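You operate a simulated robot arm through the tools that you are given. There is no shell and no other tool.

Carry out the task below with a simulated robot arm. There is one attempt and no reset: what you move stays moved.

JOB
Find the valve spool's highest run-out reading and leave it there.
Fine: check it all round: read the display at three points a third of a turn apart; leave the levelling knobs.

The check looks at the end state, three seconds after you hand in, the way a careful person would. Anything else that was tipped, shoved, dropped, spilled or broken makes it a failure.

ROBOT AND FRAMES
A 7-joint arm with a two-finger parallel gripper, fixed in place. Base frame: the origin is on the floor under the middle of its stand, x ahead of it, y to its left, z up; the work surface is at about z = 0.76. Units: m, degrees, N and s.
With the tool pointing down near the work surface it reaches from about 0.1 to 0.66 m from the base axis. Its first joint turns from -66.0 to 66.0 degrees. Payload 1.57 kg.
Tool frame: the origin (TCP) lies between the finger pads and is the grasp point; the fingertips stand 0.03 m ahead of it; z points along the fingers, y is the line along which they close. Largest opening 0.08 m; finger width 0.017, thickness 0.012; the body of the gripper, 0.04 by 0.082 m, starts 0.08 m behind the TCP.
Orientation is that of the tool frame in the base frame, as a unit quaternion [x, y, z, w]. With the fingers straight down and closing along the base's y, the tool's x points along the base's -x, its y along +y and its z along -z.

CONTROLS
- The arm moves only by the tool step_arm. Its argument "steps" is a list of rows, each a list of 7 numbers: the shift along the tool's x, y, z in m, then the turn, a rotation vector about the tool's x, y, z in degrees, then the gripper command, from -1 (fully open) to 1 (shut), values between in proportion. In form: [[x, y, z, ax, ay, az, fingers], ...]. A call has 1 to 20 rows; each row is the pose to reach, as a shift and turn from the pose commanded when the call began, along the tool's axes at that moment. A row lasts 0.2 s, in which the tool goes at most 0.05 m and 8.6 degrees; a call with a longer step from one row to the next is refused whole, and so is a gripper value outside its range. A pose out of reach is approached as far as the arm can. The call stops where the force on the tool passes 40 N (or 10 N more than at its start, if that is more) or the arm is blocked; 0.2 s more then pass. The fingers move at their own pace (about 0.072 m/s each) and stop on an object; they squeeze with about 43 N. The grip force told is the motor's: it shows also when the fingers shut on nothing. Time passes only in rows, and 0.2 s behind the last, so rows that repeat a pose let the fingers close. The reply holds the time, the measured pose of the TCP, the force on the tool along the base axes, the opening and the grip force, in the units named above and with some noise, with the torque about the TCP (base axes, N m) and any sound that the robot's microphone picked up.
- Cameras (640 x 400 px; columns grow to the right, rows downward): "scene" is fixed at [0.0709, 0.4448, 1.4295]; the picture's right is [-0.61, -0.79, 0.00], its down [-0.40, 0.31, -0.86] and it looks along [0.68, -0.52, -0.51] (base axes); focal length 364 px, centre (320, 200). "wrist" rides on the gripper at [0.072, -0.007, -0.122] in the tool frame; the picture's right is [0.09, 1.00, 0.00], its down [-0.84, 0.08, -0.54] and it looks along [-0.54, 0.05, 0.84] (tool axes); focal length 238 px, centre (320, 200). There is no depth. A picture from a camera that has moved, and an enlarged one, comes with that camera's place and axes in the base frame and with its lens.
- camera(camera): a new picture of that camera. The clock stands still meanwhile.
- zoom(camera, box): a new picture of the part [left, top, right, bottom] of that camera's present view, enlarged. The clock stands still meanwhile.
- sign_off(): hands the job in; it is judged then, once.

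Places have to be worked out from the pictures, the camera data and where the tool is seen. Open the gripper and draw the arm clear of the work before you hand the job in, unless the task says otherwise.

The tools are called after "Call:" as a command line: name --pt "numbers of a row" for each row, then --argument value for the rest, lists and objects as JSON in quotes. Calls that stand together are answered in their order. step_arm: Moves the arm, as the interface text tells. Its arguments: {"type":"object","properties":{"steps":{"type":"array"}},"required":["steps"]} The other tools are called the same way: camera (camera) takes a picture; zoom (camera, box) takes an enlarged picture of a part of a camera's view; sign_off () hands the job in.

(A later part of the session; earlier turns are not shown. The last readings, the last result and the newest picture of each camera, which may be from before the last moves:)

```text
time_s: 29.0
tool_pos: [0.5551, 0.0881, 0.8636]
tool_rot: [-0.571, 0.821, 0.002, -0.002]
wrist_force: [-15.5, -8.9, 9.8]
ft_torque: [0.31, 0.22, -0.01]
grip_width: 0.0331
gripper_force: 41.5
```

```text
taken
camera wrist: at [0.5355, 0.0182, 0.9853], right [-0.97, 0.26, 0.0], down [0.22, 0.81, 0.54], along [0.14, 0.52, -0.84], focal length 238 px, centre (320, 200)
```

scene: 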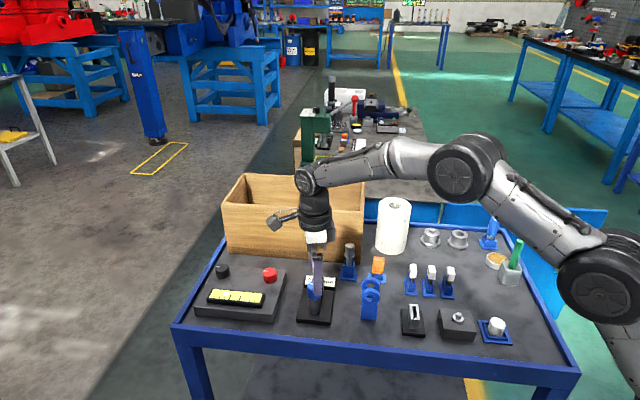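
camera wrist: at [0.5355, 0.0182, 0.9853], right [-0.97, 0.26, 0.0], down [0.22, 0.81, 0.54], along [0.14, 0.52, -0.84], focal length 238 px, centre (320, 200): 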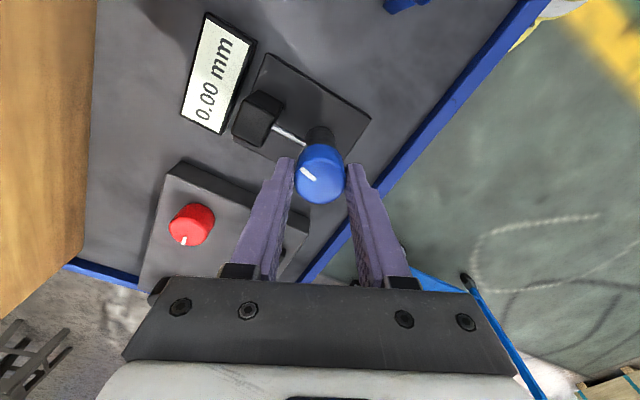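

Display shows 0.00 mm at 80°, but strain built up (about −15 N in x), so I open the fingers slightly to relieve it before going on and check that nothing shifted.

Call:
step_arm --pt "0 0 0 0 0 0 0.1" --pt "0 0 0 0 0 0 0.0" --pt "0 0 0 0 0 0 -0.05" --pt "0 0 0 0 0 0 -0.05" --pt "0 0 0 0 0 0 -0.05"

Call:
zoom --camera "wrist" --box '[250, 120, 390, 220]'

Call:
zoom --camera "wrist" --box '[160, 0, 300, 150]'

Call:
zoom --camera "scene" --box '[260, 210, 380, 330]'

```text
time_s: 30.2
tool_pos: [0.5568, 0.0881, 0.8627]
tool_rot: [-0.572, 0.82, 0.0, 0.001]
wrist_force: [-0.1, -0.4, 0.2]
ft_torque: [0.01, 0.0, -0.02]
grip_width: 0.042
gripper_force: 0.0
```

```text
4.00 times, centred on (320, 170) of wrist
camera zoom: at [0.5364, 0.0186, 0.985], right [-0.97, 0.26, 0.0], down [0.22, 0.81, 0.54], along [0.14, 0.52, -0.84], focal length 953 px, centre (320, 320)
```

zoom: 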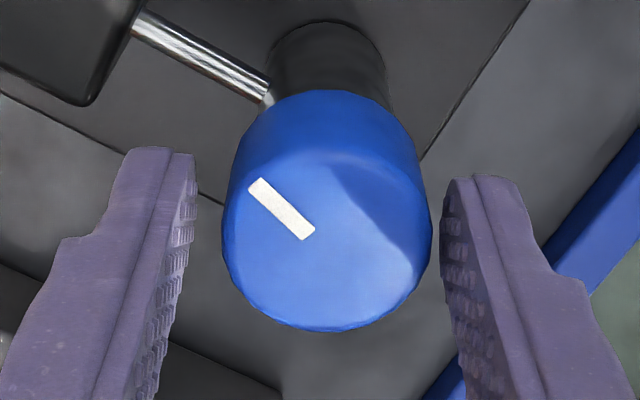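

```text
2.67 times, centred on (230, 75) of wrist
camera zoom: at [0.5364, 0.0186, 0.985], right [-0.97, 0.26, 0.0], down [0.22, 0.81, 0.54], along [0.14, 0.52, -0.84], focal length 636 px, centre (560, 533)
```

zoom: 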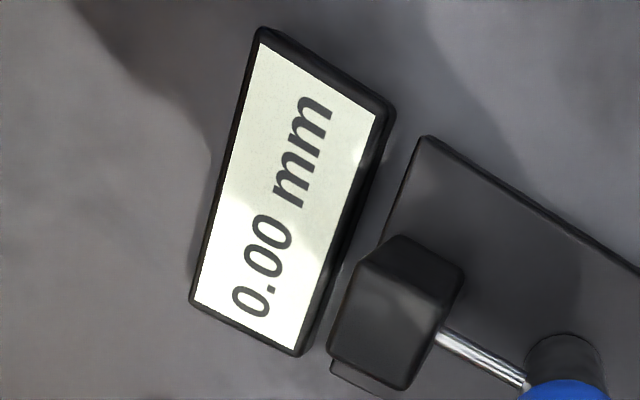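

```text
3.33 times, centred on (320, 270) of scene
camera zoom: at [0.0709, 0.4448, 1.4295], right [-0.61, -0.79, 0.0], down [-0.4, 0.31, -0.86], along [0.68, -0.52, -0.51], focal length 1213 px, centre (320, -33)
```

zoom: 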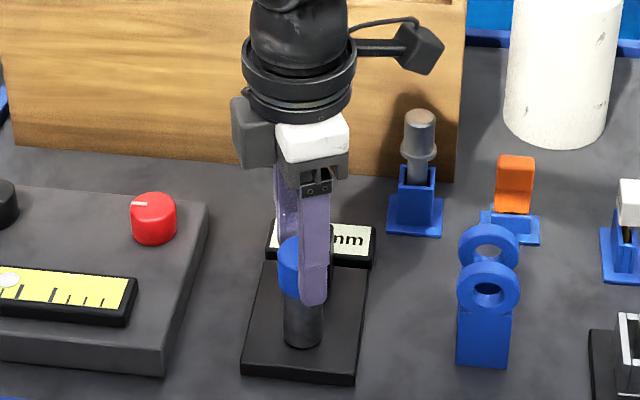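

The rig has not moved and the display holds 0.00 mm with the fingers open. I'll average the pose again to re-centre before regripping.

Call:
step_arm --pt "0 0 0 0 0 0 -0.05"

Call:
step_arm --pt "0 0 0 0 0 0 -0.05"

Call:
step_arm --pt "0 0 0 0 0 0 -0.05"

Call:
step_arm --pt "0 0 0 0 0 0 -0.05"

```text
time_s: 30.6
tool_pos: [0.557, 0.0887, 0.8623]
tool_rot: [-0.572, 0.82, 0.0, -0.001]
wrist_force: [-0.6, 0.2, 0.0]
ft_torque: [-0.02, 0.02, 0.01]
grip_width: 0.042
gripper_force: 0.0
```

```text
time_s: 31.0
tool_pos: [0.5563, 0.0875, 0.8629]
tool_rot: [-0.573, 0.82, 0.0, 0.0]
wrist_force: [0.2, 0.6, 0.1]
ft_torque: [-0.05, 0.02, -0.01]
grip_width: 0.0423
gripper_force: 0.0
```

```text
time_s: 31.4
tool_pos: [0.5563, 0.0879, 0.8632]
tool_rot: [-0.571, 0.821, 0.0, 0.0]
wrist_force: [-0.6, -0.2, 0.7]
ft_torque: [-0.03, -0.03, 0.01]
grip_width: 0.0423
gripper_force: 0.0
```

```text
time_s: 31.8
tool_pos: [0.5565, 0.0895, 0.8637]
tool_rot: [-0.572, 0.82, 0.0, 0.0]
wrist_force: [-0.3, 0.1, -0.7]
ft_torque: [-0.01, 0.0, -0.01]
grip_width: 0.0421
gripper_force: 0.0
```

The tool is about 1.2 mm too far in +x, so I correct that, regrip, and turn another 40° (to 120° total, the second of the three points).

Call:
step_arm --pt "0.0004 0.0009 0 0 0 0 -0.05" --pt "0.0004 0.0009 0 0 0 0 0.05" --pt "0.0004 0.0009 0 0 0 0 0.15" --pt "0.0004 0.0009 0 0 0 0 0.2" --pt "0.0004 0.0009 0 0 0 0 0.25" --pt "0.0004 0.0009 0 0 0 0 0.25"

```text
time_s: 33.2
tool_pos: [0.5549, 0.0887, 0.863]
tool_rot: [-0.572, 0.821, 0.0, 0.0]
wrist_force: [2.5, -0.8, -1.3]
ft_torque: [0.04, -0.1, 0.01]
grip_width: 0.0329
gripper_force: 41.1
```

Regripped with only ~2.6 N side force. Turning another 40° to the 120° point.

Call:
step_arm --pt "0 0 0 0 0 7 0.25" --pt "0 0 0 0 0 14 0.25" --pt "0 0 0 0 0 21 0.25" --pt "0 0 0 0 0 28 0.25" --pt "0 0 0 0 0 35 0.25" --pt "0 0 0 0 0 40 0.25" --pt "0 0 0 0 0 40 0.25"

Call:
camera --camera "wrist"

Call:
zoom --camera "scene" --box '[285, 260, 355, 310]'

```text
time_s: 34.8
tool_pos: [0.554, 0.0881, 0.8625]
tool_rot: [-0.256, 0.967, 0.0, 0.001]
wrist_force: [4.2, 2.4, -6.4]
ft_torque: [0.65, -0.82, -0.01]
grip_width: 0.0331
gripper_force: 41.5
```

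```text
taken
camera wrist: at [0.4942, 0.0465, 0.9845], right [-0.57, 0.82, 0.0], down [0.69, 0.48, 0.54], along [0.44, 0.31, -0.84], focal length 238 px, centre (320, 200)
```

wrist: 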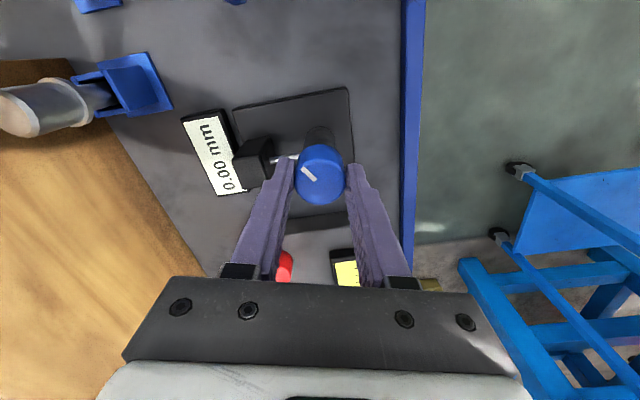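

```text
8.00 times, centred on (320, 285) of scene
camera zoom: at [0.0711, 0.4448, 1.4295], right [-0.61, -0.79, 0.0], down [-0.4, 0.31, -0.86], along [0.68, -0.52, -0.51], focal length 2912 px, centre (320, -480)
```

zoom: 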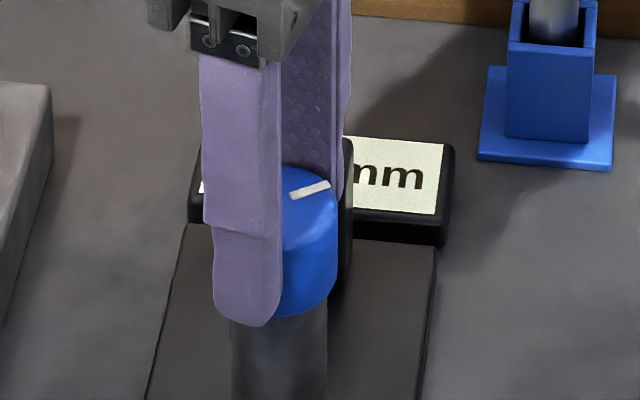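

Call:
zoom --camera "wrist" --box '[170, 95, 280, 205]'

Call:
zoom --camera "wrist" --box '[250, 120, 390, 220]'

```text
3.64 times, centred on (225, 150) of wrist
camera zoom: at [0.4942, 0.0465, 0.9845], right [-0.57, 0.82, 0.0], down [0.69, 0.48, 0.54], along [0.44, 0.31, -0.84], focal length 867 px, centre (666, 382)
```

zoom: 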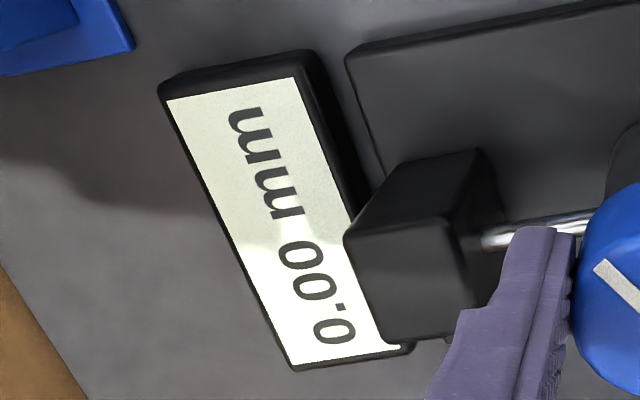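

```text
4.00 times, centred on (320, 170) of wrist
camera zoom: at [0.4942, 0.0465, 0.9845], right [-0.57, 0.82, 0.0], down [0.69, 0.48, 0.54], along [0.44, 0.31, -0.84], focal length 953 px, centre (320, 320)
```

zoom: 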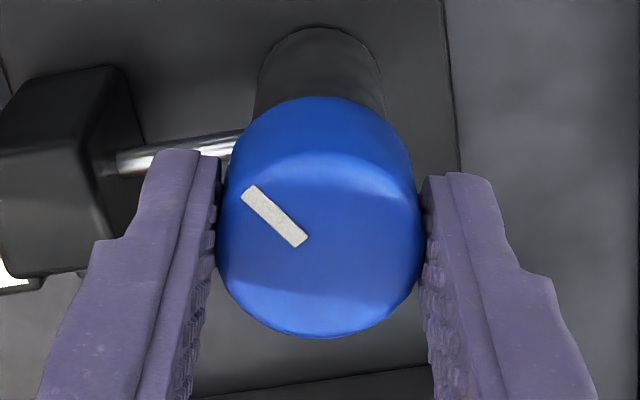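

At 120° the display reads 0.00 mm as well, so the profile isn't a simple sine and I need to scan all round. Forces are small; I continue 30°.

Call:
step_arm --pt "0 0 0 0 0 6 0.25" --pt "0 0 0 0 0 12 0.25" --pt "0 0 0 0 0 18 0.25" --pt "0 0 0 0 0 24 0.25" --pt "0 0 0 0 0 30 0.25" --pt "0 0 0 0 0 30 0.25"

Call:
camera --camera "wrist"

```text
time_s: 36.2
tool_pos: [0.5534, 0.0879, 0.8624]
tool_rot: [0.002, 1.0, 0.0, 0.0]
wrist_force: [13.1, 11.9, -14.4]
ft_torque: [0.37, -0.2, -0.01]
grip_width: 0.0328
gripper_force: 40.9
```

```text
taken
camera wrist: at [0.4812, 0.0819, 0.9845], right [-0.09, 1.0, 0.0], down [0.84, 0.07, 0.54], along [0.54, 0.05, -0.84], focal length 238 px, centre (320, 200)
```

wrist: 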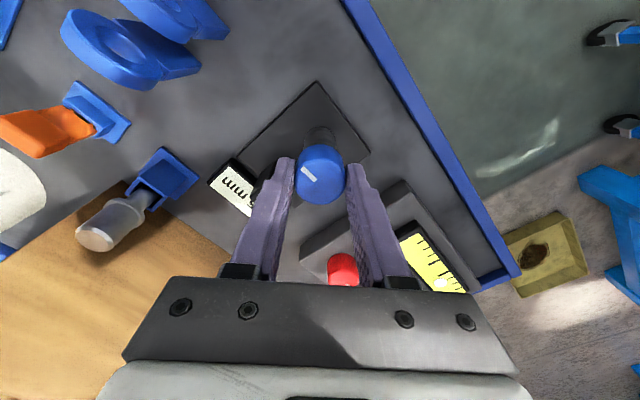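

Strain is up again and at this yaw a finger hides the digits. I'll release, lift clear, and swing the hand back to −150° where the display is visible, then regrip (ratchet fashion).

Call:
step_arm --pt "0 0 0 0 0 0 0.1" --pt "0 0 0 0 0 0 0.0" --pt "0 0 0 0 0 0 -0.1" --pt "0 0 0 0 0 0 -0.2" --pt "0 0 -0.01 0 0 0 -0.2" --pt "0 0 -0.02 0 0 0 -0.2" --pt "0 0 -0.03 0 0 0 -0.2" --pt "0 0 -0.0375 0 0 0 -0.2" --pt "0 0 -0.0375 0 0 0 -0.2"

Call:
camera --camera "wrist"

```text
time_s: 38.2
tool_pos: [0.5553, 0.0889, 0.9013]
tool_rot: [0.002, 1.0, 0.001, 0.0]
wrist_force: [-0.2, 0.7, 0.3]
ft_torque: [-0.03, 0.02, 0.02]
grip_width: 0.0481
gripper_force: 0.1
```

```text
taken
camera wrist: at [0.4815, 0.0817, 1.0231], right [-0.09, 1.0, 0.0], down [0.84, 0.07, 0.54], along [0.54, 0.05, -0.84], focal length 238 px, centre (320, 200)
```

wrist: 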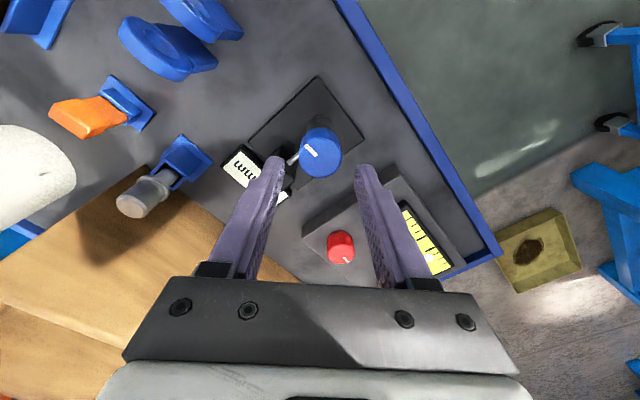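

Clear of the cap. Now I swing the hand by −150° and take a picture to read the display at the 150° spool position.

Call:
step_arm --pt "0 0 0 0 0 -8 -0.3" --pt "0 0 0 0 0 -16 -0.5" --pt "0 0 0 0 0 -24 -0.5" --pt "0 0 0 0 0 -32 -0.5" --pt "0 0 0 0 0 -40 -0.5" --pt "0 0 0 0 0 -48 -0.5" --pt "0 0 0 0 0 -56 -0.5" --pt "0 0 0 0 0 -64 -0.5" --pt "0 0 0 0 0 -72 -0.5" --pt "0 0 0 0 0 -80 -0.5" --pt "0 0 0 0 0 -88 -0.5" --pt "0 0 0 0 0 -96 -0.5" --pt "0 0 0 0 0 -104 -0.5" --pt "0 0 0 0 0 -112 -0.5" --pt "0 0 0 0 0 -120 -0.5" --pt "0 0 0 0 0 -128 -0.5" --pt "0 0 0 0 0 -136 -0.5" --pt "0 0 0 0 0 -144 -0.5" --pt "0 0 0 0 0 -150 -0.5" --pt "0 0 0 0 0 -150 -0.5"

Call:
camera --camera "wrist"

Call:
zoom --camera "wrist" --box '[285, 110, 365, 190]'

Call:
step_arm --pt "0 0 0 0 0 0 -0.5"

Call:
step_arm --pt "0 0 0 0 0 0 -0.5"

```text
time_s: 42.4
tool_pos: [0.5545, 0.0886, 0.9004]
tool_rot: [0.966, -0.26, 0.0, 0.0]
wrist_force: [-0.8, 0.2, -0.3]
ft_torque: [0.0, 0.01, 0.03]
grip_width: 0.06
gripper_force: 0.0
```

```text
taken
camera wrist: at [0.6188, 0.0582, 1.0223], right [-0.42, -0.91, 0.0], down [-0.76, 0.35, 0.54], along [-0.49, 0.23, -0.84], focal length 238 px, centre (320, 200)
```

wrist: 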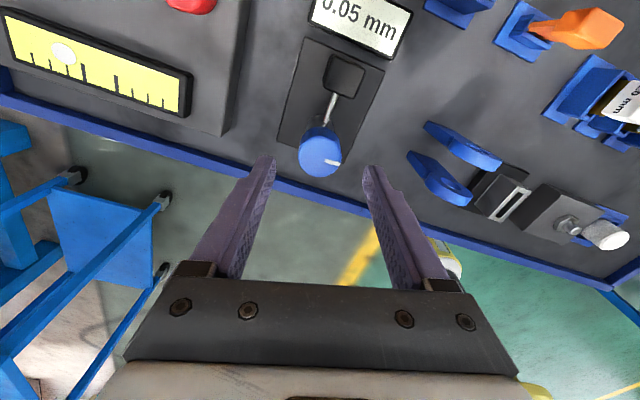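

```text
5.00 times, centred on (325, 150) of wrist
camera zoom: at [0.6188, 0.0582, 1.0223], right [-0.42, -0.91, 0.0], down [-0.76, 0.35, 0.54], along [-0.49, 0.23, -0.84], focal length 1192 px, centre (295, 450)
```

zoom: 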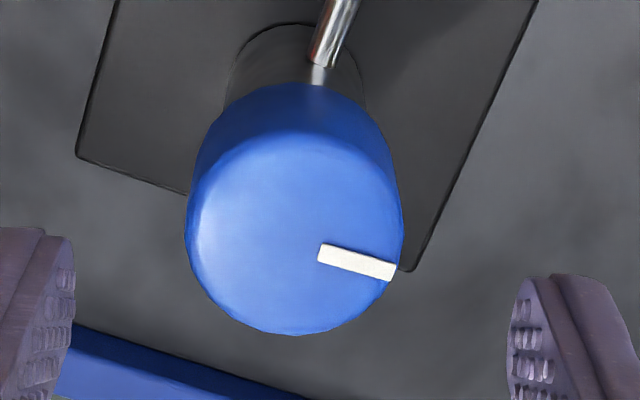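

```text
time_s: 42.8
tool_pos: [0.5551, 0.0878, 0.9006]
tool_rot: [0.965, -0.261, 0.0, 0.0]
wrist_force: [0.0, 0.3, -0.5]
ft_torque: [0.02, -0.03, 0.0]
grip_width: 0.0599
gripper_force: 0.0
```

```text
time_s: 43.2
tool_pos: [0.5547, 0.0882, 0.901]
tool_rot: [0.966, -0.26, 0.0, 0.001]
wrist_force: [0.1, 0.3, 0.2]
ft_torque: [0.02, 0.02, 0.0]
grip_width: 0.0602
gripper_force: 0.0
```

At 150° the display reads 0.05 mm – readings step in 0.05 mm so far, with the minimum around 80–120°, so the peak should lie near 270–280°. I descend again at −150° hand yaw and check centring.

Call:
step_arm --pt "0 0 0.01 0 0 0 -0.3" --pt "0 0 0.02 0 0 0 -0.2" --pt "0 0 0.03 0 0 0 -0.1" --pt "0 0 0.0375 0 0 0 -0.1" --pt "0 0 0.0375 0 0 0 -0.1" --pt "0 0 0.0375 0 0 0 -0.1"

Call:
zoom --camera "wrist" --box '[250, 120, 390, 220]'

Call:
zoom --camera "wrist" --box '[290, 0, 450, 100]'

```text
time_s: 44.6
tool_pos: [0.5533, 0.0879, 0.864]
tool_rot: [0.966, -0.26, 0.0, -0.001]
wrist_force: [0.2, 0.1, 0.3]
ft_torque: [-0.04, -0.01, 0.01]
grip_width: 0.0442
gripper_force: 0.0
```

```text
4.00 times, centred on (320, 170) of wrist
camera zoom: at [0.6185, 0.0576, 0.986], right [-0.42, -0.91, 0.0], down [-0.76, 0.35, 0.54], along [-0.49, 0.23, -0.84], focal length 953 px, centre (320, 320)
```

zoom: 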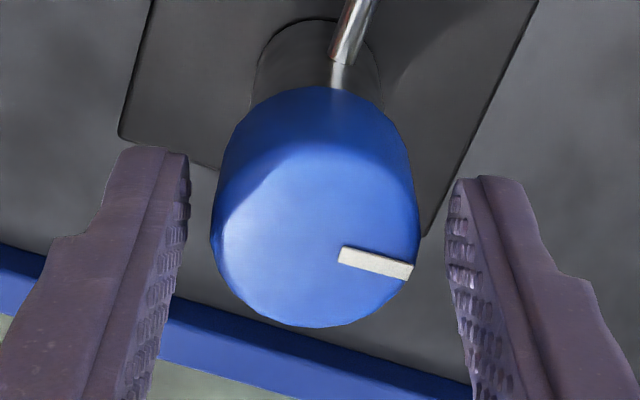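

```text
4.00 times, centred on (370, 50) of wrist
camera zoom: at [0.6185, 0.0576, 0.986], right [-0.42, -0.91, 0.0], down [-0.76, 0.35, 0.54], along [-0.49, 0.23, -0.84], focal length 953 px, centre (120, 800)
```

zoom: 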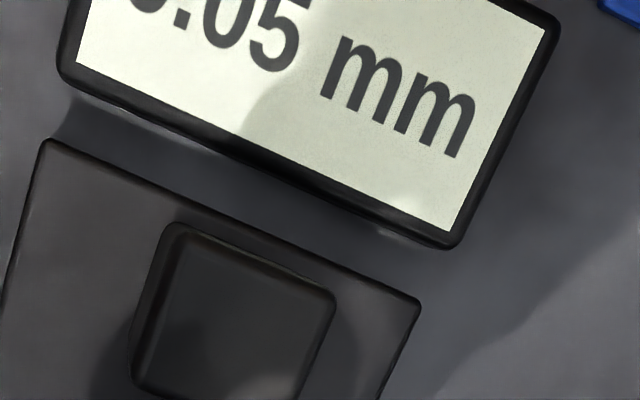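

The cap is about 0.8 mm off in tool −y and +x; I correct and close gently.

Call:
step_arm --pt "0.001 -0.0009 0 0 0 0 -0.05" --pt "0.001 -0.0009 0 0 0 0 0.05" --pt "0.001 -0.0009 0 0 0 0 0.12" --pt "0.001 -0.0009 0 0 0 0 0.18" --pt "0.001 -0.0009 0 0 0 0 0.25" --pt "0.001 -0.0009 0 0 0 0 0.25"

Call:
zoom --camera "wrist" --box '[250, 120, 390, 220]'

```text
time_s: 46.0
tool_pos: [0.554, 0.0879, 0.8645]
tool_rot: [0.966, -0.26, 0.0, 0.0]
wrist_force: [-3.2, -4.5, 2.1]
ft_torque: [-0.13, 0.21, -0.02]
grip_width: 0.0332
gripper_force: 41.2
```

```text
4.00 times, centred on (320, 170) of wrist
camera zoom: at [0.62, 0.0578, 0.9861], right [-0.42, -0.91, 0.0], down [-0.76, 0.35, 0.54], along [-0.49, 0.23, -0.84], focal length 953 px, centre (320, 320)
```

zoom: 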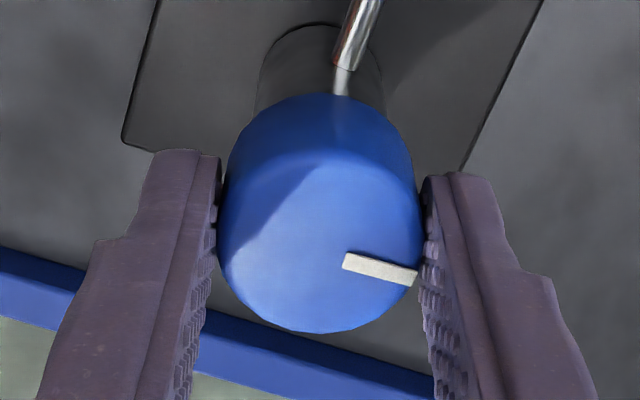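

Gripped well. I relieve the small side force by 0.4 mm and turn 40° (to 190° total).

Call:
step_arm --pt "0 0.0004 0 0 0 0 0.25" --pt "0 0.0004 0 0 0 6 0.25" --pt "0 0.0004 0 0 0 13 0.25" --pt "0 0.0004 0 0 0 20 0.25" --pt "0 0.0004 0 0 0 27 0.25" --pt "0 0.0004 0 0 0 34 0.25" --pt "0 0.0004 0 0 0 40 0.25" --pt "0 0.0004 0 0 0 40 0.25"

Call:
camera --camera "wrist"

```text
time_s: 47.8
tool_pos: [0.5558, 0.0879, 0.8627]
tool_rot: [0.818, -0.576, 0.0, -0.001]
wrist_force: [-7.5, -6.1, 8.3]
ft_torque: [-0.12, 0.16, 0.09]
grip_width: 0.033
gripper_force: 41.4
```

```text
taken
camera wrist: at [0.5843, 0.0228, 0.9846], right [-0.91, -0.42, 0.0], down [-0.36, 0.76, 0.54], along [-0.23, 0.49, -0.84], focal length 238 px, centre (320, 200)
```

wrist: 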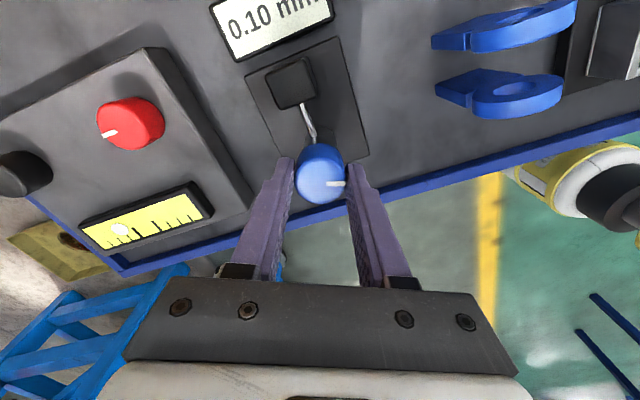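

Display reads 0.10 mm at 190°. I continue by 20° with a small relief shift.

Call:
step_arm --pt "0.0002 0.0006 0 0 0 5 0.25" --pt "0.0002 0.0006 0 0 0 10 0.25" --pt "0.0002 0.0006 0 0 0 15 0.25" --pt "0.0002 0.0006 0 0 0 20 0.25" --pt "0.0002 0.0006 0 0 0 20 0.25"

Call:
camera --camera "wrist"

```text
time_s: 49.0
tool_pos: [0.5543, 0.089, 0.8614]
tool_rot: [-0.705, 0.709, -0.001, 0.001]
wrist_force: [1.7, -0.9, 1.2]
ft_torque: [0.42, -0.12, 0.2]
grip_width: 0.0332
gripper_force: 40.9
```

```text
taken
camera wrist: at [0.5599, 0.0158, 0.9841], right [-1.0, -0.09, 0.0], down [-0.07, 0.84, 0.54], along [-0.05, 0.54, -0.84], focal length 238 px, centre (320, 200)
```

wrist: 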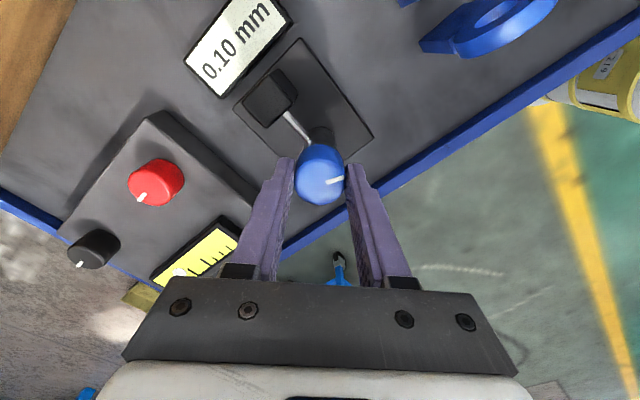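

Still 0.10 mm at 210°. I turn another 20° to 230°.

Call:
step_arm --pt "0 0 0 0 0 5 0.25" --pt "0 0 0 0 0 10 0.25" --pt "0 0 0 0 0 15 0.25" --pt "0 0 0 0 0 20 0.25" --pt "0 0 0 0 0 20 0.25"

Call:
camera --camera "wrist"

Call:
zoom --camera "wrist" --box '[250, 120, 390, 220]'

```text
time_s: 50.2
tool_pos: [0.5547, 0.0872, 0.8622]
tool_rot: [-0.571, 0.821, 0.001, 0.0]
wrist_force: [0.6, -1.3, -1.0]
ft_torque: [0.09, -0.1, 0.36]
grip_width: 0.033
gripper_force: 40.9
```

```text
taken
camera wrist: at [0.5348, 0.0177, 0.9842], right [-0.97, 0.26, 0.0], down [0.22, 0.81, 0.54], along [0.14, 0.52, -0.84], focal length 238 px, centre (320, 200)
```

wrist: 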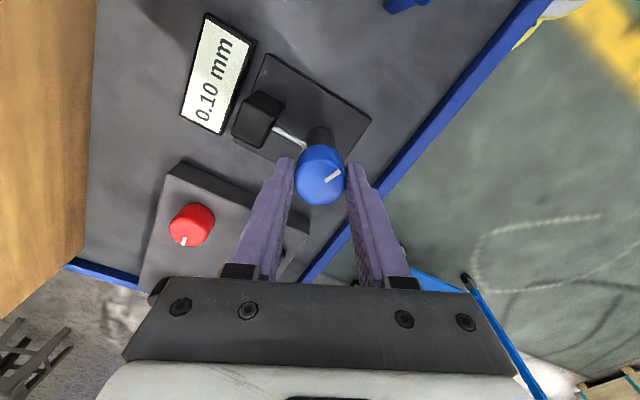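

```text
4.00 times, centred on (320, 170) of wrist
camera zoom: at [0.5348, 0.0177, 0.9842], right [-0.97, 0.26, 0.0], down [0.22, 0.81, 0.54], along [0.14, 0.52, -0.84], focal length 953 px, centre (320, 320)
```

zoom: 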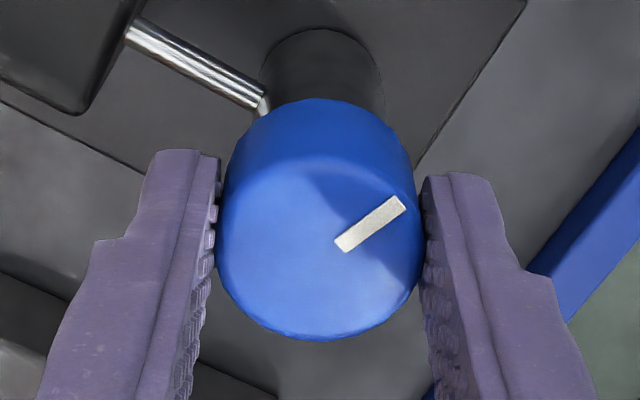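

The mark has slipped relative to the fingers and torque about z has risen to 0.36 N m, so the spool has met an end stop with its mark near −170°; I stop pushing that way. I back off a little, release and check the rig.

Call:
step_arm --pt "0 0 0 0 0 -3 0.25" --pt "0 0 0 0 0 -6 0.2" --pt "0 0 0 0 0 -6 0.1" --pt "0 0 0 0 0 -6 0.0" --pt "0 0 0 0 0 -6 -0.1" --pt "0 0 0 0 0 -6 -0.2" --pt "0 0 0 0 0 -6 -0.2"

Call:
zoom --camera "wrist" --box '[250, 120, 390, 220]'

Call:
zoom --camera "scene" --box '[260, 210, 380, 330]'

```text
time_s: 51.8
tool_pos: [0.5555, 0.0865, 0.8614]
tool_rot: [-0.614, 0.789, 0.0, 0.0]
wrist_force: [-0.5, 0.2, -0.2]
ft_torque: [-0.01, -0.03, -0.02]
grip_width: 0.0481
gripper_force: 0.0
```

```text
4.00 times, centred on (320, 170) of wrist
camera zoom: at [0.5427, 0.0161, 0.9839], right [-0.99, 0.15, 0.0], down [0.13, 0.83, 0.54], along [0.08, 0.54, -0.84], focal length 953 px, centre (320, 320)
```

zoom: 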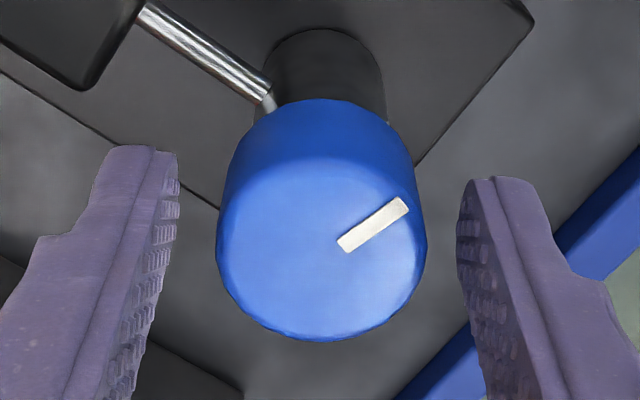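

```text
3.33 times, centred on (320, 270) of scene
camera zoom: at [0.0709, 0.4448, 1.4295], right [-0.61, -0.79, 0.0], down [-0.4, 0.31, -0.86], along [0.68, -0.52, -0.51], focal length 1213 px, centre (320, -33)
```

zoom: 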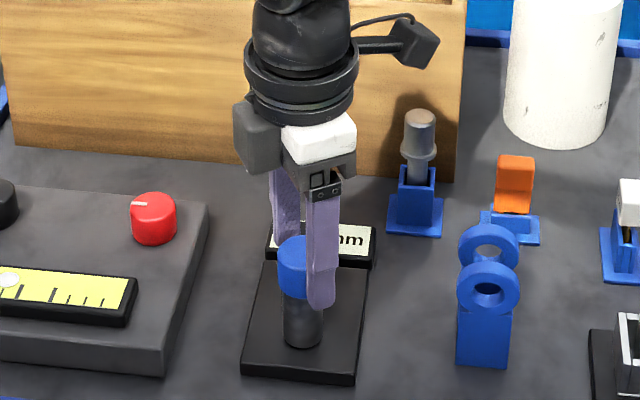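

The rig is unmoved and free (mark ≈ −160°). The trend points to a peak the other way, with the mark near +95°, so I lift and swing the hand to the far positive yaw to allow one long counter-clockwise stroke.

Call:
step_arm --pt "0 0 -0.01 0 0 0 -0.2" --pt "0 0 -0.02 0 0 0 -0.2" --pt "0 0 -0.03 0 0 0 -0.2" --pt "0 0 -0.038 0 0 0 -0.2" --pt "0 0 -0.038 0 0 8 -0.2" --pt "0 0 -0.038 0 0 16 -0.2" --pt "0 0 -0.038 0 0 24 -0.2" --pt "0 0 -0.038 0 0 32 -0.2" --pt "0 0 -0.038 0 0 40 -0.2" --pt "0 0 -0.038 0 0 48 -0.2" --pt "0 0 -0.038 0 0 56 -0.2" --pt "0 0 -0.038 0 0 64 -0.2" --pt "0 0 -0.038 0 0 72 -0.2" --pt "0 0 -0.038 0 0 80 -0.2" --pt "0 0 -0.038 0 0 88 -0.2" --pt "0 0 -0.038 0 0 96 -0.2" --pt "0 0 -0.038 0 0 104 -0.2" --pt "0 0 -0.038 0 0 112 -0.2" --pt "0 0 -0.038 0 0 120 -0.2" --pt "0 0 -0.038 0 0 126 -0.2"

Call:
step_arm --pt "0 0 0 0 0 8 -0.2" --pt "0 0 0 0 0 16 -0.2" --pt "0 0 0 0 0 24 -0.2" --pt "0 0 0 0 0 32 -0.2" --pt "0 0 0 0 0 40 -0.2" --pt "0 0 0 0 0 48 -0.2" --pt "0 0 0 0 0 56 -0.2" --pt "0 0 0 0 0 64 -0.2" --pt "0 0 0 0 0 72 -0.2" --pt "0 0 0 0 0 80 -0.2" --pt "0 0 0 0 0 88 -0.2" --pt "0 0 0 0 0 96 -0.2" --pt "0 0 0 0 0 102 -0.2" --pt "0 0 0 0 0 102 -0.2"

Call:
camera --camera "wrist"

Call:
zoom --camera "wrist" --box '[285, 110, 365, 190]'

```text
time_s: 56.0
tool_pos: [0.5554, 0.0886, 0.8999]
tool_rot: [0.426, 0.905, 0.0, 0.0]
wrist_force: [0.1, -0.3, 0.0]
ft_torque: [0.0, -0.01, -0.01]
grip_width: 0.0479
gripper_force: 0.1
```

```text
time_s: 59.0
tool_pos: [0.5555, 0.0887, 0.8996]
tool_rot: [0.971, 0.24, 0.0, 0.0]
wrist_force: [-0.9, -0.2, -0.3]
ft_torque: [0.0, 0.02, 0.02]
grip_width: 0.0479
gripper_force: 0.0
```

```text
taken
camera wrist: at [0.6142, 0.1273, 1.0222], right [0.54, -0.84, 0.0], down [-0.7, -0.46, 0.54], along [-0.45, -0.3, -0.84], focal length 238 px, centre (320, 200)
```

wrist: 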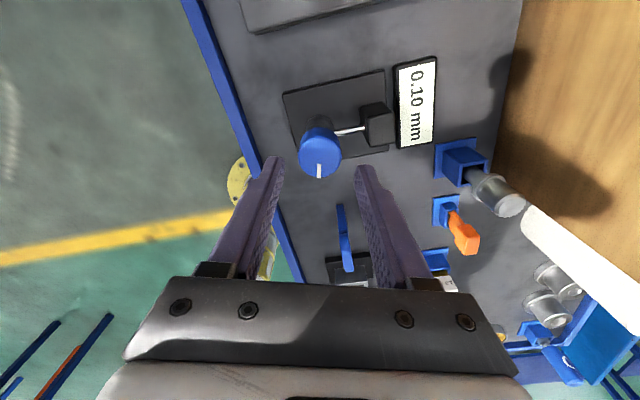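

```text
5.00 times, centred on (325, 150) of wrist
camera zoom: at [0.6142, 0.1273, 1.0222], right [0.54, -0.84, 0.0], down [-0.7, -0.46, 0.54], along [-0.45, -0.3, -0.84], focal length 1192 px, centre (295, 450)
```

zoom: 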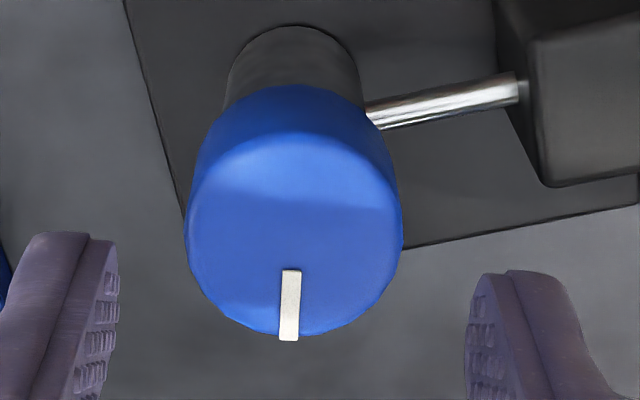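

From here the display (0.10 mm) is also readable, and the mark is near −150°. I descend with a 48 mm opening and check centring.

Call:
step_arm --pt "0 -0.0004 0.01 0 0 0 -0.2" --pt "0 -0.0004 0.02 0 0 0 -0.15" --pt "0 -0.0004 0.03 0 0 0 -0.1" --pt "0 -0.0004 0.037 0 0 0 -0.1" --pt "0 -0.0004 0.037 0 0 0 -0.1" --pt "0 -0.0004 0.037 0 0 0 -0.1"

Call:
zoom --camera "wrist" --box '[250, 120, 390, 220]'

```text
time_s: 60.4
tool_pos: [0.555, 0.0873, 0.8647]
tool_rot: [0.971, 0.241, 0.0, 0.0]
wrist_force: [-0.5, 0.1, -0.1]
ft_torque: [0.04, 0.01, 0.02]
grip_width: 0.0441
gripper_force: 0.1
```

```text
4.00 times, centred on (320, 170) of wrist
camera zoom: at [0.615, 0.1275, 0.9864], right [0.55, -0.84, 0.0], down [-0.7, -0.46, 0.54], along [-0.45, -0.3, -0.84], focal length 953 px, centre (320, 320)
```

zoom: 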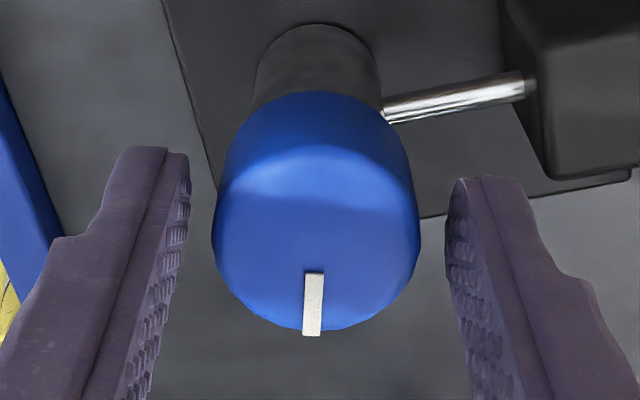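

Cap is about 0.6 mm towards tool −y; I correct and close.

Call:
step_arm --pt "0.0004 -0.0006 0 0 0 0 -0.05" --pt "0.0004 -0.0006 0 0 0 0 0.05" --pt "0.0004 -0.0006 0 0 0 0 0.12" --pt "0.0004 -0.0006 0 0 0 0 0.18" --pt "0.0004 -0.0006 0 0 0 0 0.25" --pt "0.0004 -0.0006 0 0 0 0 0.25"

Call:
zoom --camera "wrist" --box '[250, 120, 390, 220]'

```text
time_s: 61.8
tool_pos: [0.5562, 0.0901, 0.8635]
tool_rot: [0.971, 0.24, 0.0, 0.0]
wrist_force: [-0.5, 0.1, -0.3]
ft_torque: [0.0, -0.01, 0.03]
grip_width: 0.033
gripper_force: 41.1
```

```text
4.00 times, centred on (320, 170) of wrist
camera zoom: at [0.615, 0.1281, 0.9864], right [0.55, -0.84, 0.0], down [-0.7, -0.46, 0.54], along [-0.45, -0.3, -0.84], focal length 953 px, centre (320, 320)
```

zoom: 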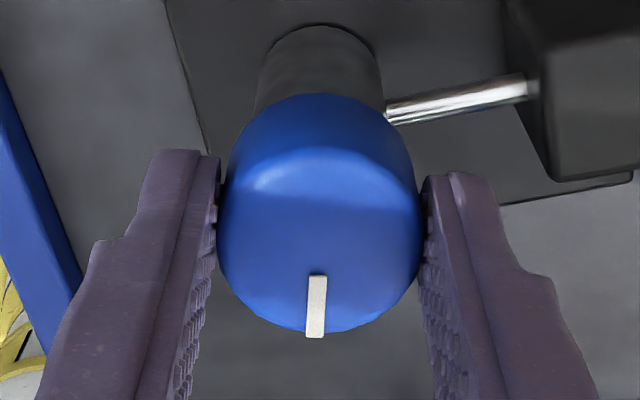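

A clean grip with no side force. I turn counter-clockwise 40° at a time; first 40°.

Call:
step_arm --pt "0 0 0 0 0 -6 0.25" --pt "0 0 0 0 0 -13 0.25" --pt "0 0 0 0 0 -20 0.25" --pt "0 0 0 0 0 -27 0.25" --pt "0 0 0 0 0 -34 0.25" --pt "0 0 0 0 0 -40 0.25" --pt "0 0 0 0 0 -40 0.25"

Call:
camera --camera "wrist"

```text
time_s: 63.4
tool_pos: [0.5558, 0.088, 0.8641]
tool_rot: [0.83, 0.558, 0.002, 0.0]
wrist_force: [0.8, 4.5, 4.0]
ft_torque: [0.63, -0.09, 0.0]
grip_width: 0.0329
gripper_force: 41.0
```

```text
taken
camera wrist: at [0.5747, 0.158, 0.9865], right [0.96, -0.29, 0.0], down [-0.24, -0.81, 0.54], along [-0.15, -0.52, -0.84], focal length 238 px, centre (320, 200)
```

wrist: 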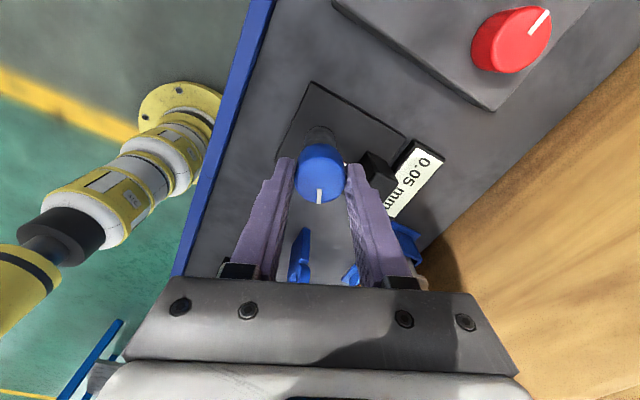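

Display 0.05 mm, forces small. Next 40°.

Call:
step_arm --pt "0 0 0 0 0 -6 0.25" --pt "0 0 0 0 0 -13 0.25" --pt "0 0 0 0 0 -20 0.25" --pt "0 0 0 0 0 -27 0.25" --pt "0 0 0 0 0 -34 0.25" --pt "0 0 0 0 0 -40 0.25" --pt "0 0 0 0 0 -40 0.25"

Call:
camera --camera "wrist"

```text
time_s: 65.0
tool_pos: [0.5535, 0.0893, 0.8627]
tool_rot: [0.588, 0.809, 0.0, 0.0]
wrist_force: [-13.6, 10.7, 22.6]
ft_torque: [0.36, 0.57, -0.01]
grip_width: 0.0334
gripper_force: 41.1
```

```text
taken
camera wrist: at [0.5252, 0.1553, 0.9863], right [0.92, 0.39, 0.0], down [0.33, -0.77, 0.54], along [0.21, -0.5, -0.84], focal length 238 px, centre (320, 200)
```

wrist: 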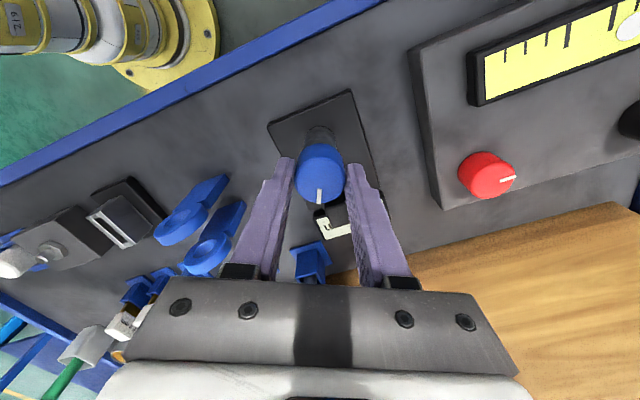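

Strain has built up, so I open briefly to relieve it and check centring before the next stretch.

Call:
step_arm --pt "0 0 0 0 0 0 0.1" --pt "0 0 0 0 0 0 0.0" --pt "0 0 0 0 0 0 -0.05" --pt "0 0 0 0 0 0 -0.05" --pt "0 0 0 0 0 0 -0.05"

Call:
zoom --camera "wrist" --box '[250, 120, 390, 220]'

Call:
step_arm --pt "0 0 0 0 0 0 -0.05"

Call:
step_arm --pt "0 0 0 0 0 0 -0.05"

```text
time_s: 66.2
tool_pos: [0.5559, 0.0888, 0.8626]
tool_rot: [0.589, 0.808, 0.0, 0.0]
wrist_force: [-0.5, 0.1, 0.4]
ft_torque: [0.05, 0.0, 0.02]
grip_width: 0.0418
gripper_force: 0.1
```

```text
4.00 times, centred on (320, 170) of wrist
camera zoom: at [0.5259, 0.1546, 0.9852], right [0.92, 0.39, 0.0], down [0.33, -0.77, 0.54], along [0.21, -0.5, -0.84], focal length 953 px, centre (320, 320)
```

zoom: 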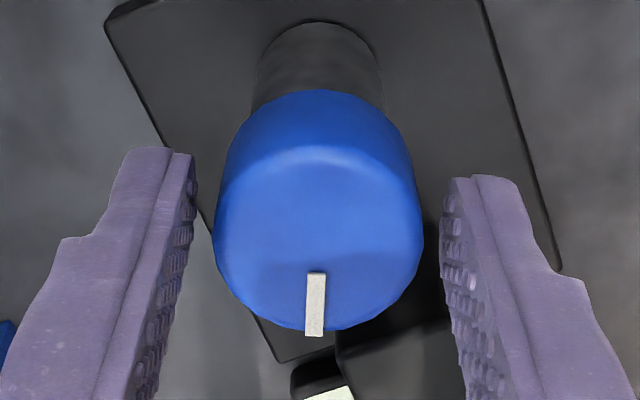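

```text
time_s: 66.6
tool_pos: [0.5554, 0.0871, 0.8631]
tool_rot: [0.589, 0.808, 0.0, 0.0]
wrist_force: [0.2, -0.8, 0.9]
ft_torque: [0.0, 0.01, 0.0]
grip_width: 0.042
gripper_force: 0.1
```

```text
time_s: 67.0
tool_pos: [0.5566, 0.0883, 0.8629]
tool_rot: [0.589, 0.808, 0.0, 0.0]
wrist_force: [-0.2, 0.6, 0.4]
ft_torque: [0.0, 0.02, 0.0]
grip_width: 0.0419
gripper_force: 0.1
```

Only about 0.3 mm off. I correct, regrip and turn a further 40° in one go.

Call:
step_arm --pt "0.0003 -0.0003 0 0 0 0 0.0" --pt "0.0003 -0.0003 0 0 0 0 0.1" --pt "0.0003 -0.0003 0 0 0 0 0.18" --pt "0.0003 -0.0003 0 0 0 0 0.25" --pt "0.0003 -0.0003 0 0 0 0 0.25" --pt "0.0003 -0.0003 0 0 0 -6 0.25" --pt "0.0003 -0.0003 0 0 0 -13 0.25" --pt "0.0003 -0.0003 0 0 0 -20 0.25" --pt "0.0003 -0.0003 0 0 0 -27 0.25" --pt "0.0003 -0.0003 0 0 0 -34 0.25" --pt "0.0003 -0.0003 0 0 0 -40 0.25" --pt "0.0003 -0.0003 0 0 0 -40 0.25"

Call:
camera --camera "wrist"

```text
time_s: 69.6
tool_pos: [0.5545, 0.0885, 0.8637]
tool_rot: [0.276, 0.961, -0.001, -0.001]
wrist_force: [-3.2, -5.8, 4.2]
ft_torque: [0.01, 0.36, 0.03]
grip_width: 0.0331
gripper_force: 41.3
```

```text
taken
camera wrist: at [0.4895, 0.1211, 0.9857], right [0.45, 0.89, 0.0], down [0.75, -0.38, 0.54], along [0.48, -0.24, -0.84], focal length 238 px, centre (320, 200)
```

wrist: 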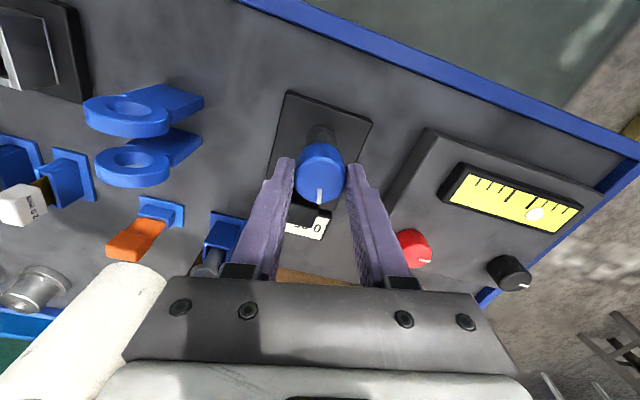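

Forces remain small. Continue another 40° (hand to −8°).

Call:
step_arm --pt "0 0 0 0 0 -6 0.25" --pt "0 0 0 0 0 -13 0.25" --pt "0 0 0 0 0 -20 0.25" --pt "0 0 0 0 0 -27 0.25" --pt "0 0 0 0 0 -34 0.25" --pt "0 0 0 0 0 -40 0.25" --pt "0 0 0 0 0 -40 0.25"

Call:
camera --camera "wrist"

```text
time_s: 71.2
tool_pos: [0.555, 0.0883, 0.8633]
tool_rot: [-0.069, 0.998, -0.001, 0.001]
wrist_force: [4.1, -11.7, 2.1]
ft_torque: [-0.55, 0.69, -0.01]
grip_width: 0.0328
gripper_force: 41.4
```

```text
taken
camera wrist: at [0.4834, 0.0719, 0.9856], right [-0.23, 0.97, 0.0], down [0.82, 0.19, 0.54], along [0.53, 0.12, -0.84], focal length 238 px, centre (320, 200)
```

wrist: 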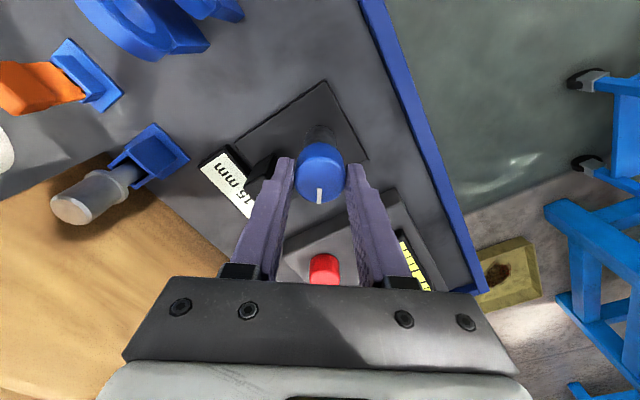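

Digits partly hidden but show "…15 mm", matching the original position. I relieve the grip again, check centring.

Call:
step_arm --pt "0 0 0 0 0 0 0.1" --pt "0 0 0 0 0 0 0.0" --pt "0 0 0 0 0 0 -0.05" --pt "0 0 0 0 0 0 -0.05" --pt "0 0 0 0 0 0 -0.05"

Call:
zoom --camera "wrist" --box '[250, 120, 390, 220]'

Call:
zoom --camera "wrist" --box '[180, 130, 300, 230]'

```text
time_s: 72.4
tool_pos: [0.5541, 0.0887, 0.8635]
tool_rot: [-0.068, 0.998, 0.001, 0.0]
wrist_force: [0.2, -0.6, 0.5]
ft_torque: [0.0, 0.01, 0.05]
grip_width: 0.0421
gripper_force: 0.1
```

```text
4.00 times, centred on (320, 170) of wrist
camera zoom: at [0.4831, 0.0726, 0.9856], right [-0.23, 0.97, 0.0], down [0.82, 0.19, 0.54], along [0.53, 0.12, -0.84], focal length 953 px, centre (320, 320)
```

zoom: 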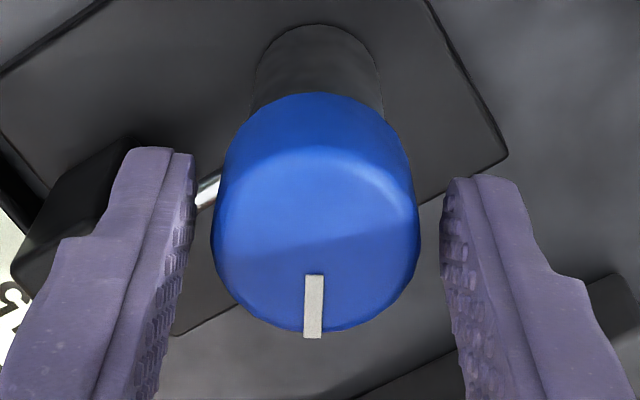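

```text
4.00 times, centred on (240, 180) of wrist
camera zoom: at [0.4831, 0.0726, 0.9856], right [-0.23, 0.97, 0.0], down [0.82, 0.19, 0.54], along [0.53, 0.12, -0.84], focal length 953 px, centre (640, 280)
```

zoom: 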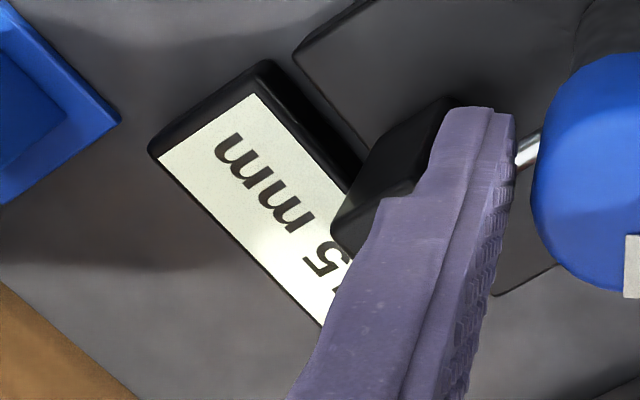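

Re-centre by 0.6 mm, regrip and turn 30° counter-clockwise (mark to about +42°), where the display becomes visible.

Call:
step_arm --pt "0.0002 -0.0005 0 0 0 0 0.0" --pt "0.0002 -0.0005 0 0 0 0 0.1" --pt "0.0002 -0.0005 0 0 0 0 0.18" --pt "0.0002 -0.0005 0 0 0 0 0.25" --pt "0.0002 -0.0005 0 0 0 0 0.25" --pt "0.0002 -0.0005 0 0 0 -6 0.25" --pt "0.0002 -0.0005 0 0 0 -12 0.25" --pt "0.0002 -0.0005 0 0 0 -18 0.25" --pt "0.0002 -0.0005 0 0 0 -24 0.25" --pt "0.0002 -0.0005 0 0 0 -30 0.25" --pt "0.0002 -0.0005 0 0 0 -30 0.25"

Call:
camera --camera "wrist"

Call:
zoom --camera "wrist" --box '[160, 80, 300, 210]'

```text
time_s: 74.8
tool_pos: [0.5544, 0.0874, 0.8623]
tool_rot: [-0.324, 0.946, 0.0, 0.0]
wrist_force: [4.6, -1.4, -6.4]
ft_torque: [0.63, -0.94, 0.0]
grip_width: 0.0333
gripper_force: 41.2
```

```text
taken
camera wrist: at [0.5005, 0.0385, 0.9853], right [-0.68, 0.73, 0.0], down [0.61, 0.58, 0.54], along [0.4, 0.37, -0.84], focal length 238 px, centre (320, 200)
```

wrist: 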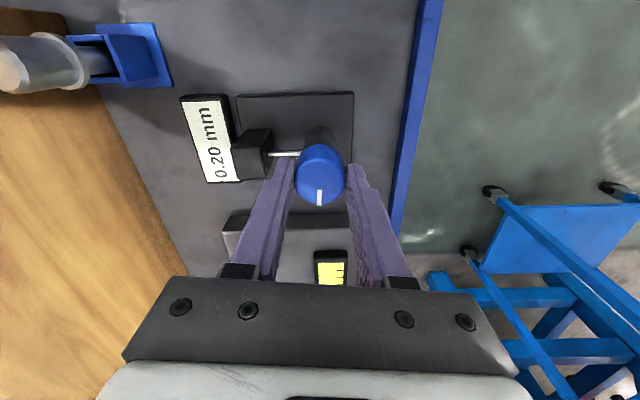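

```text
3.08 times, centred on (230, 145) of wrist
camera zoom: at [0.5005, 0.0385, 0.9853], right [-0.68, 0.73, 0.0], down [0.61, 0.58, 0.54], along [0.4, 0.37, -0.84], focal length 733 px, centre (597, 369)
```

zoom: 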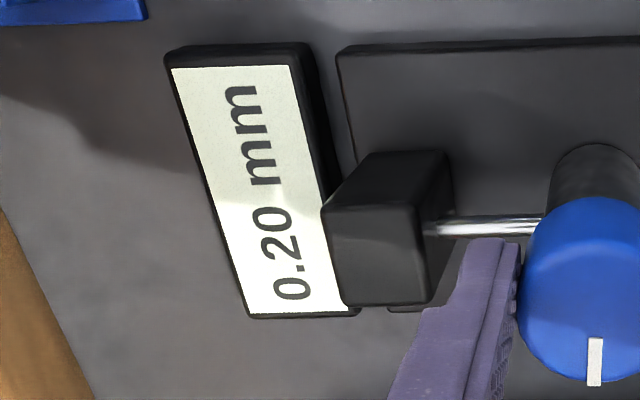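

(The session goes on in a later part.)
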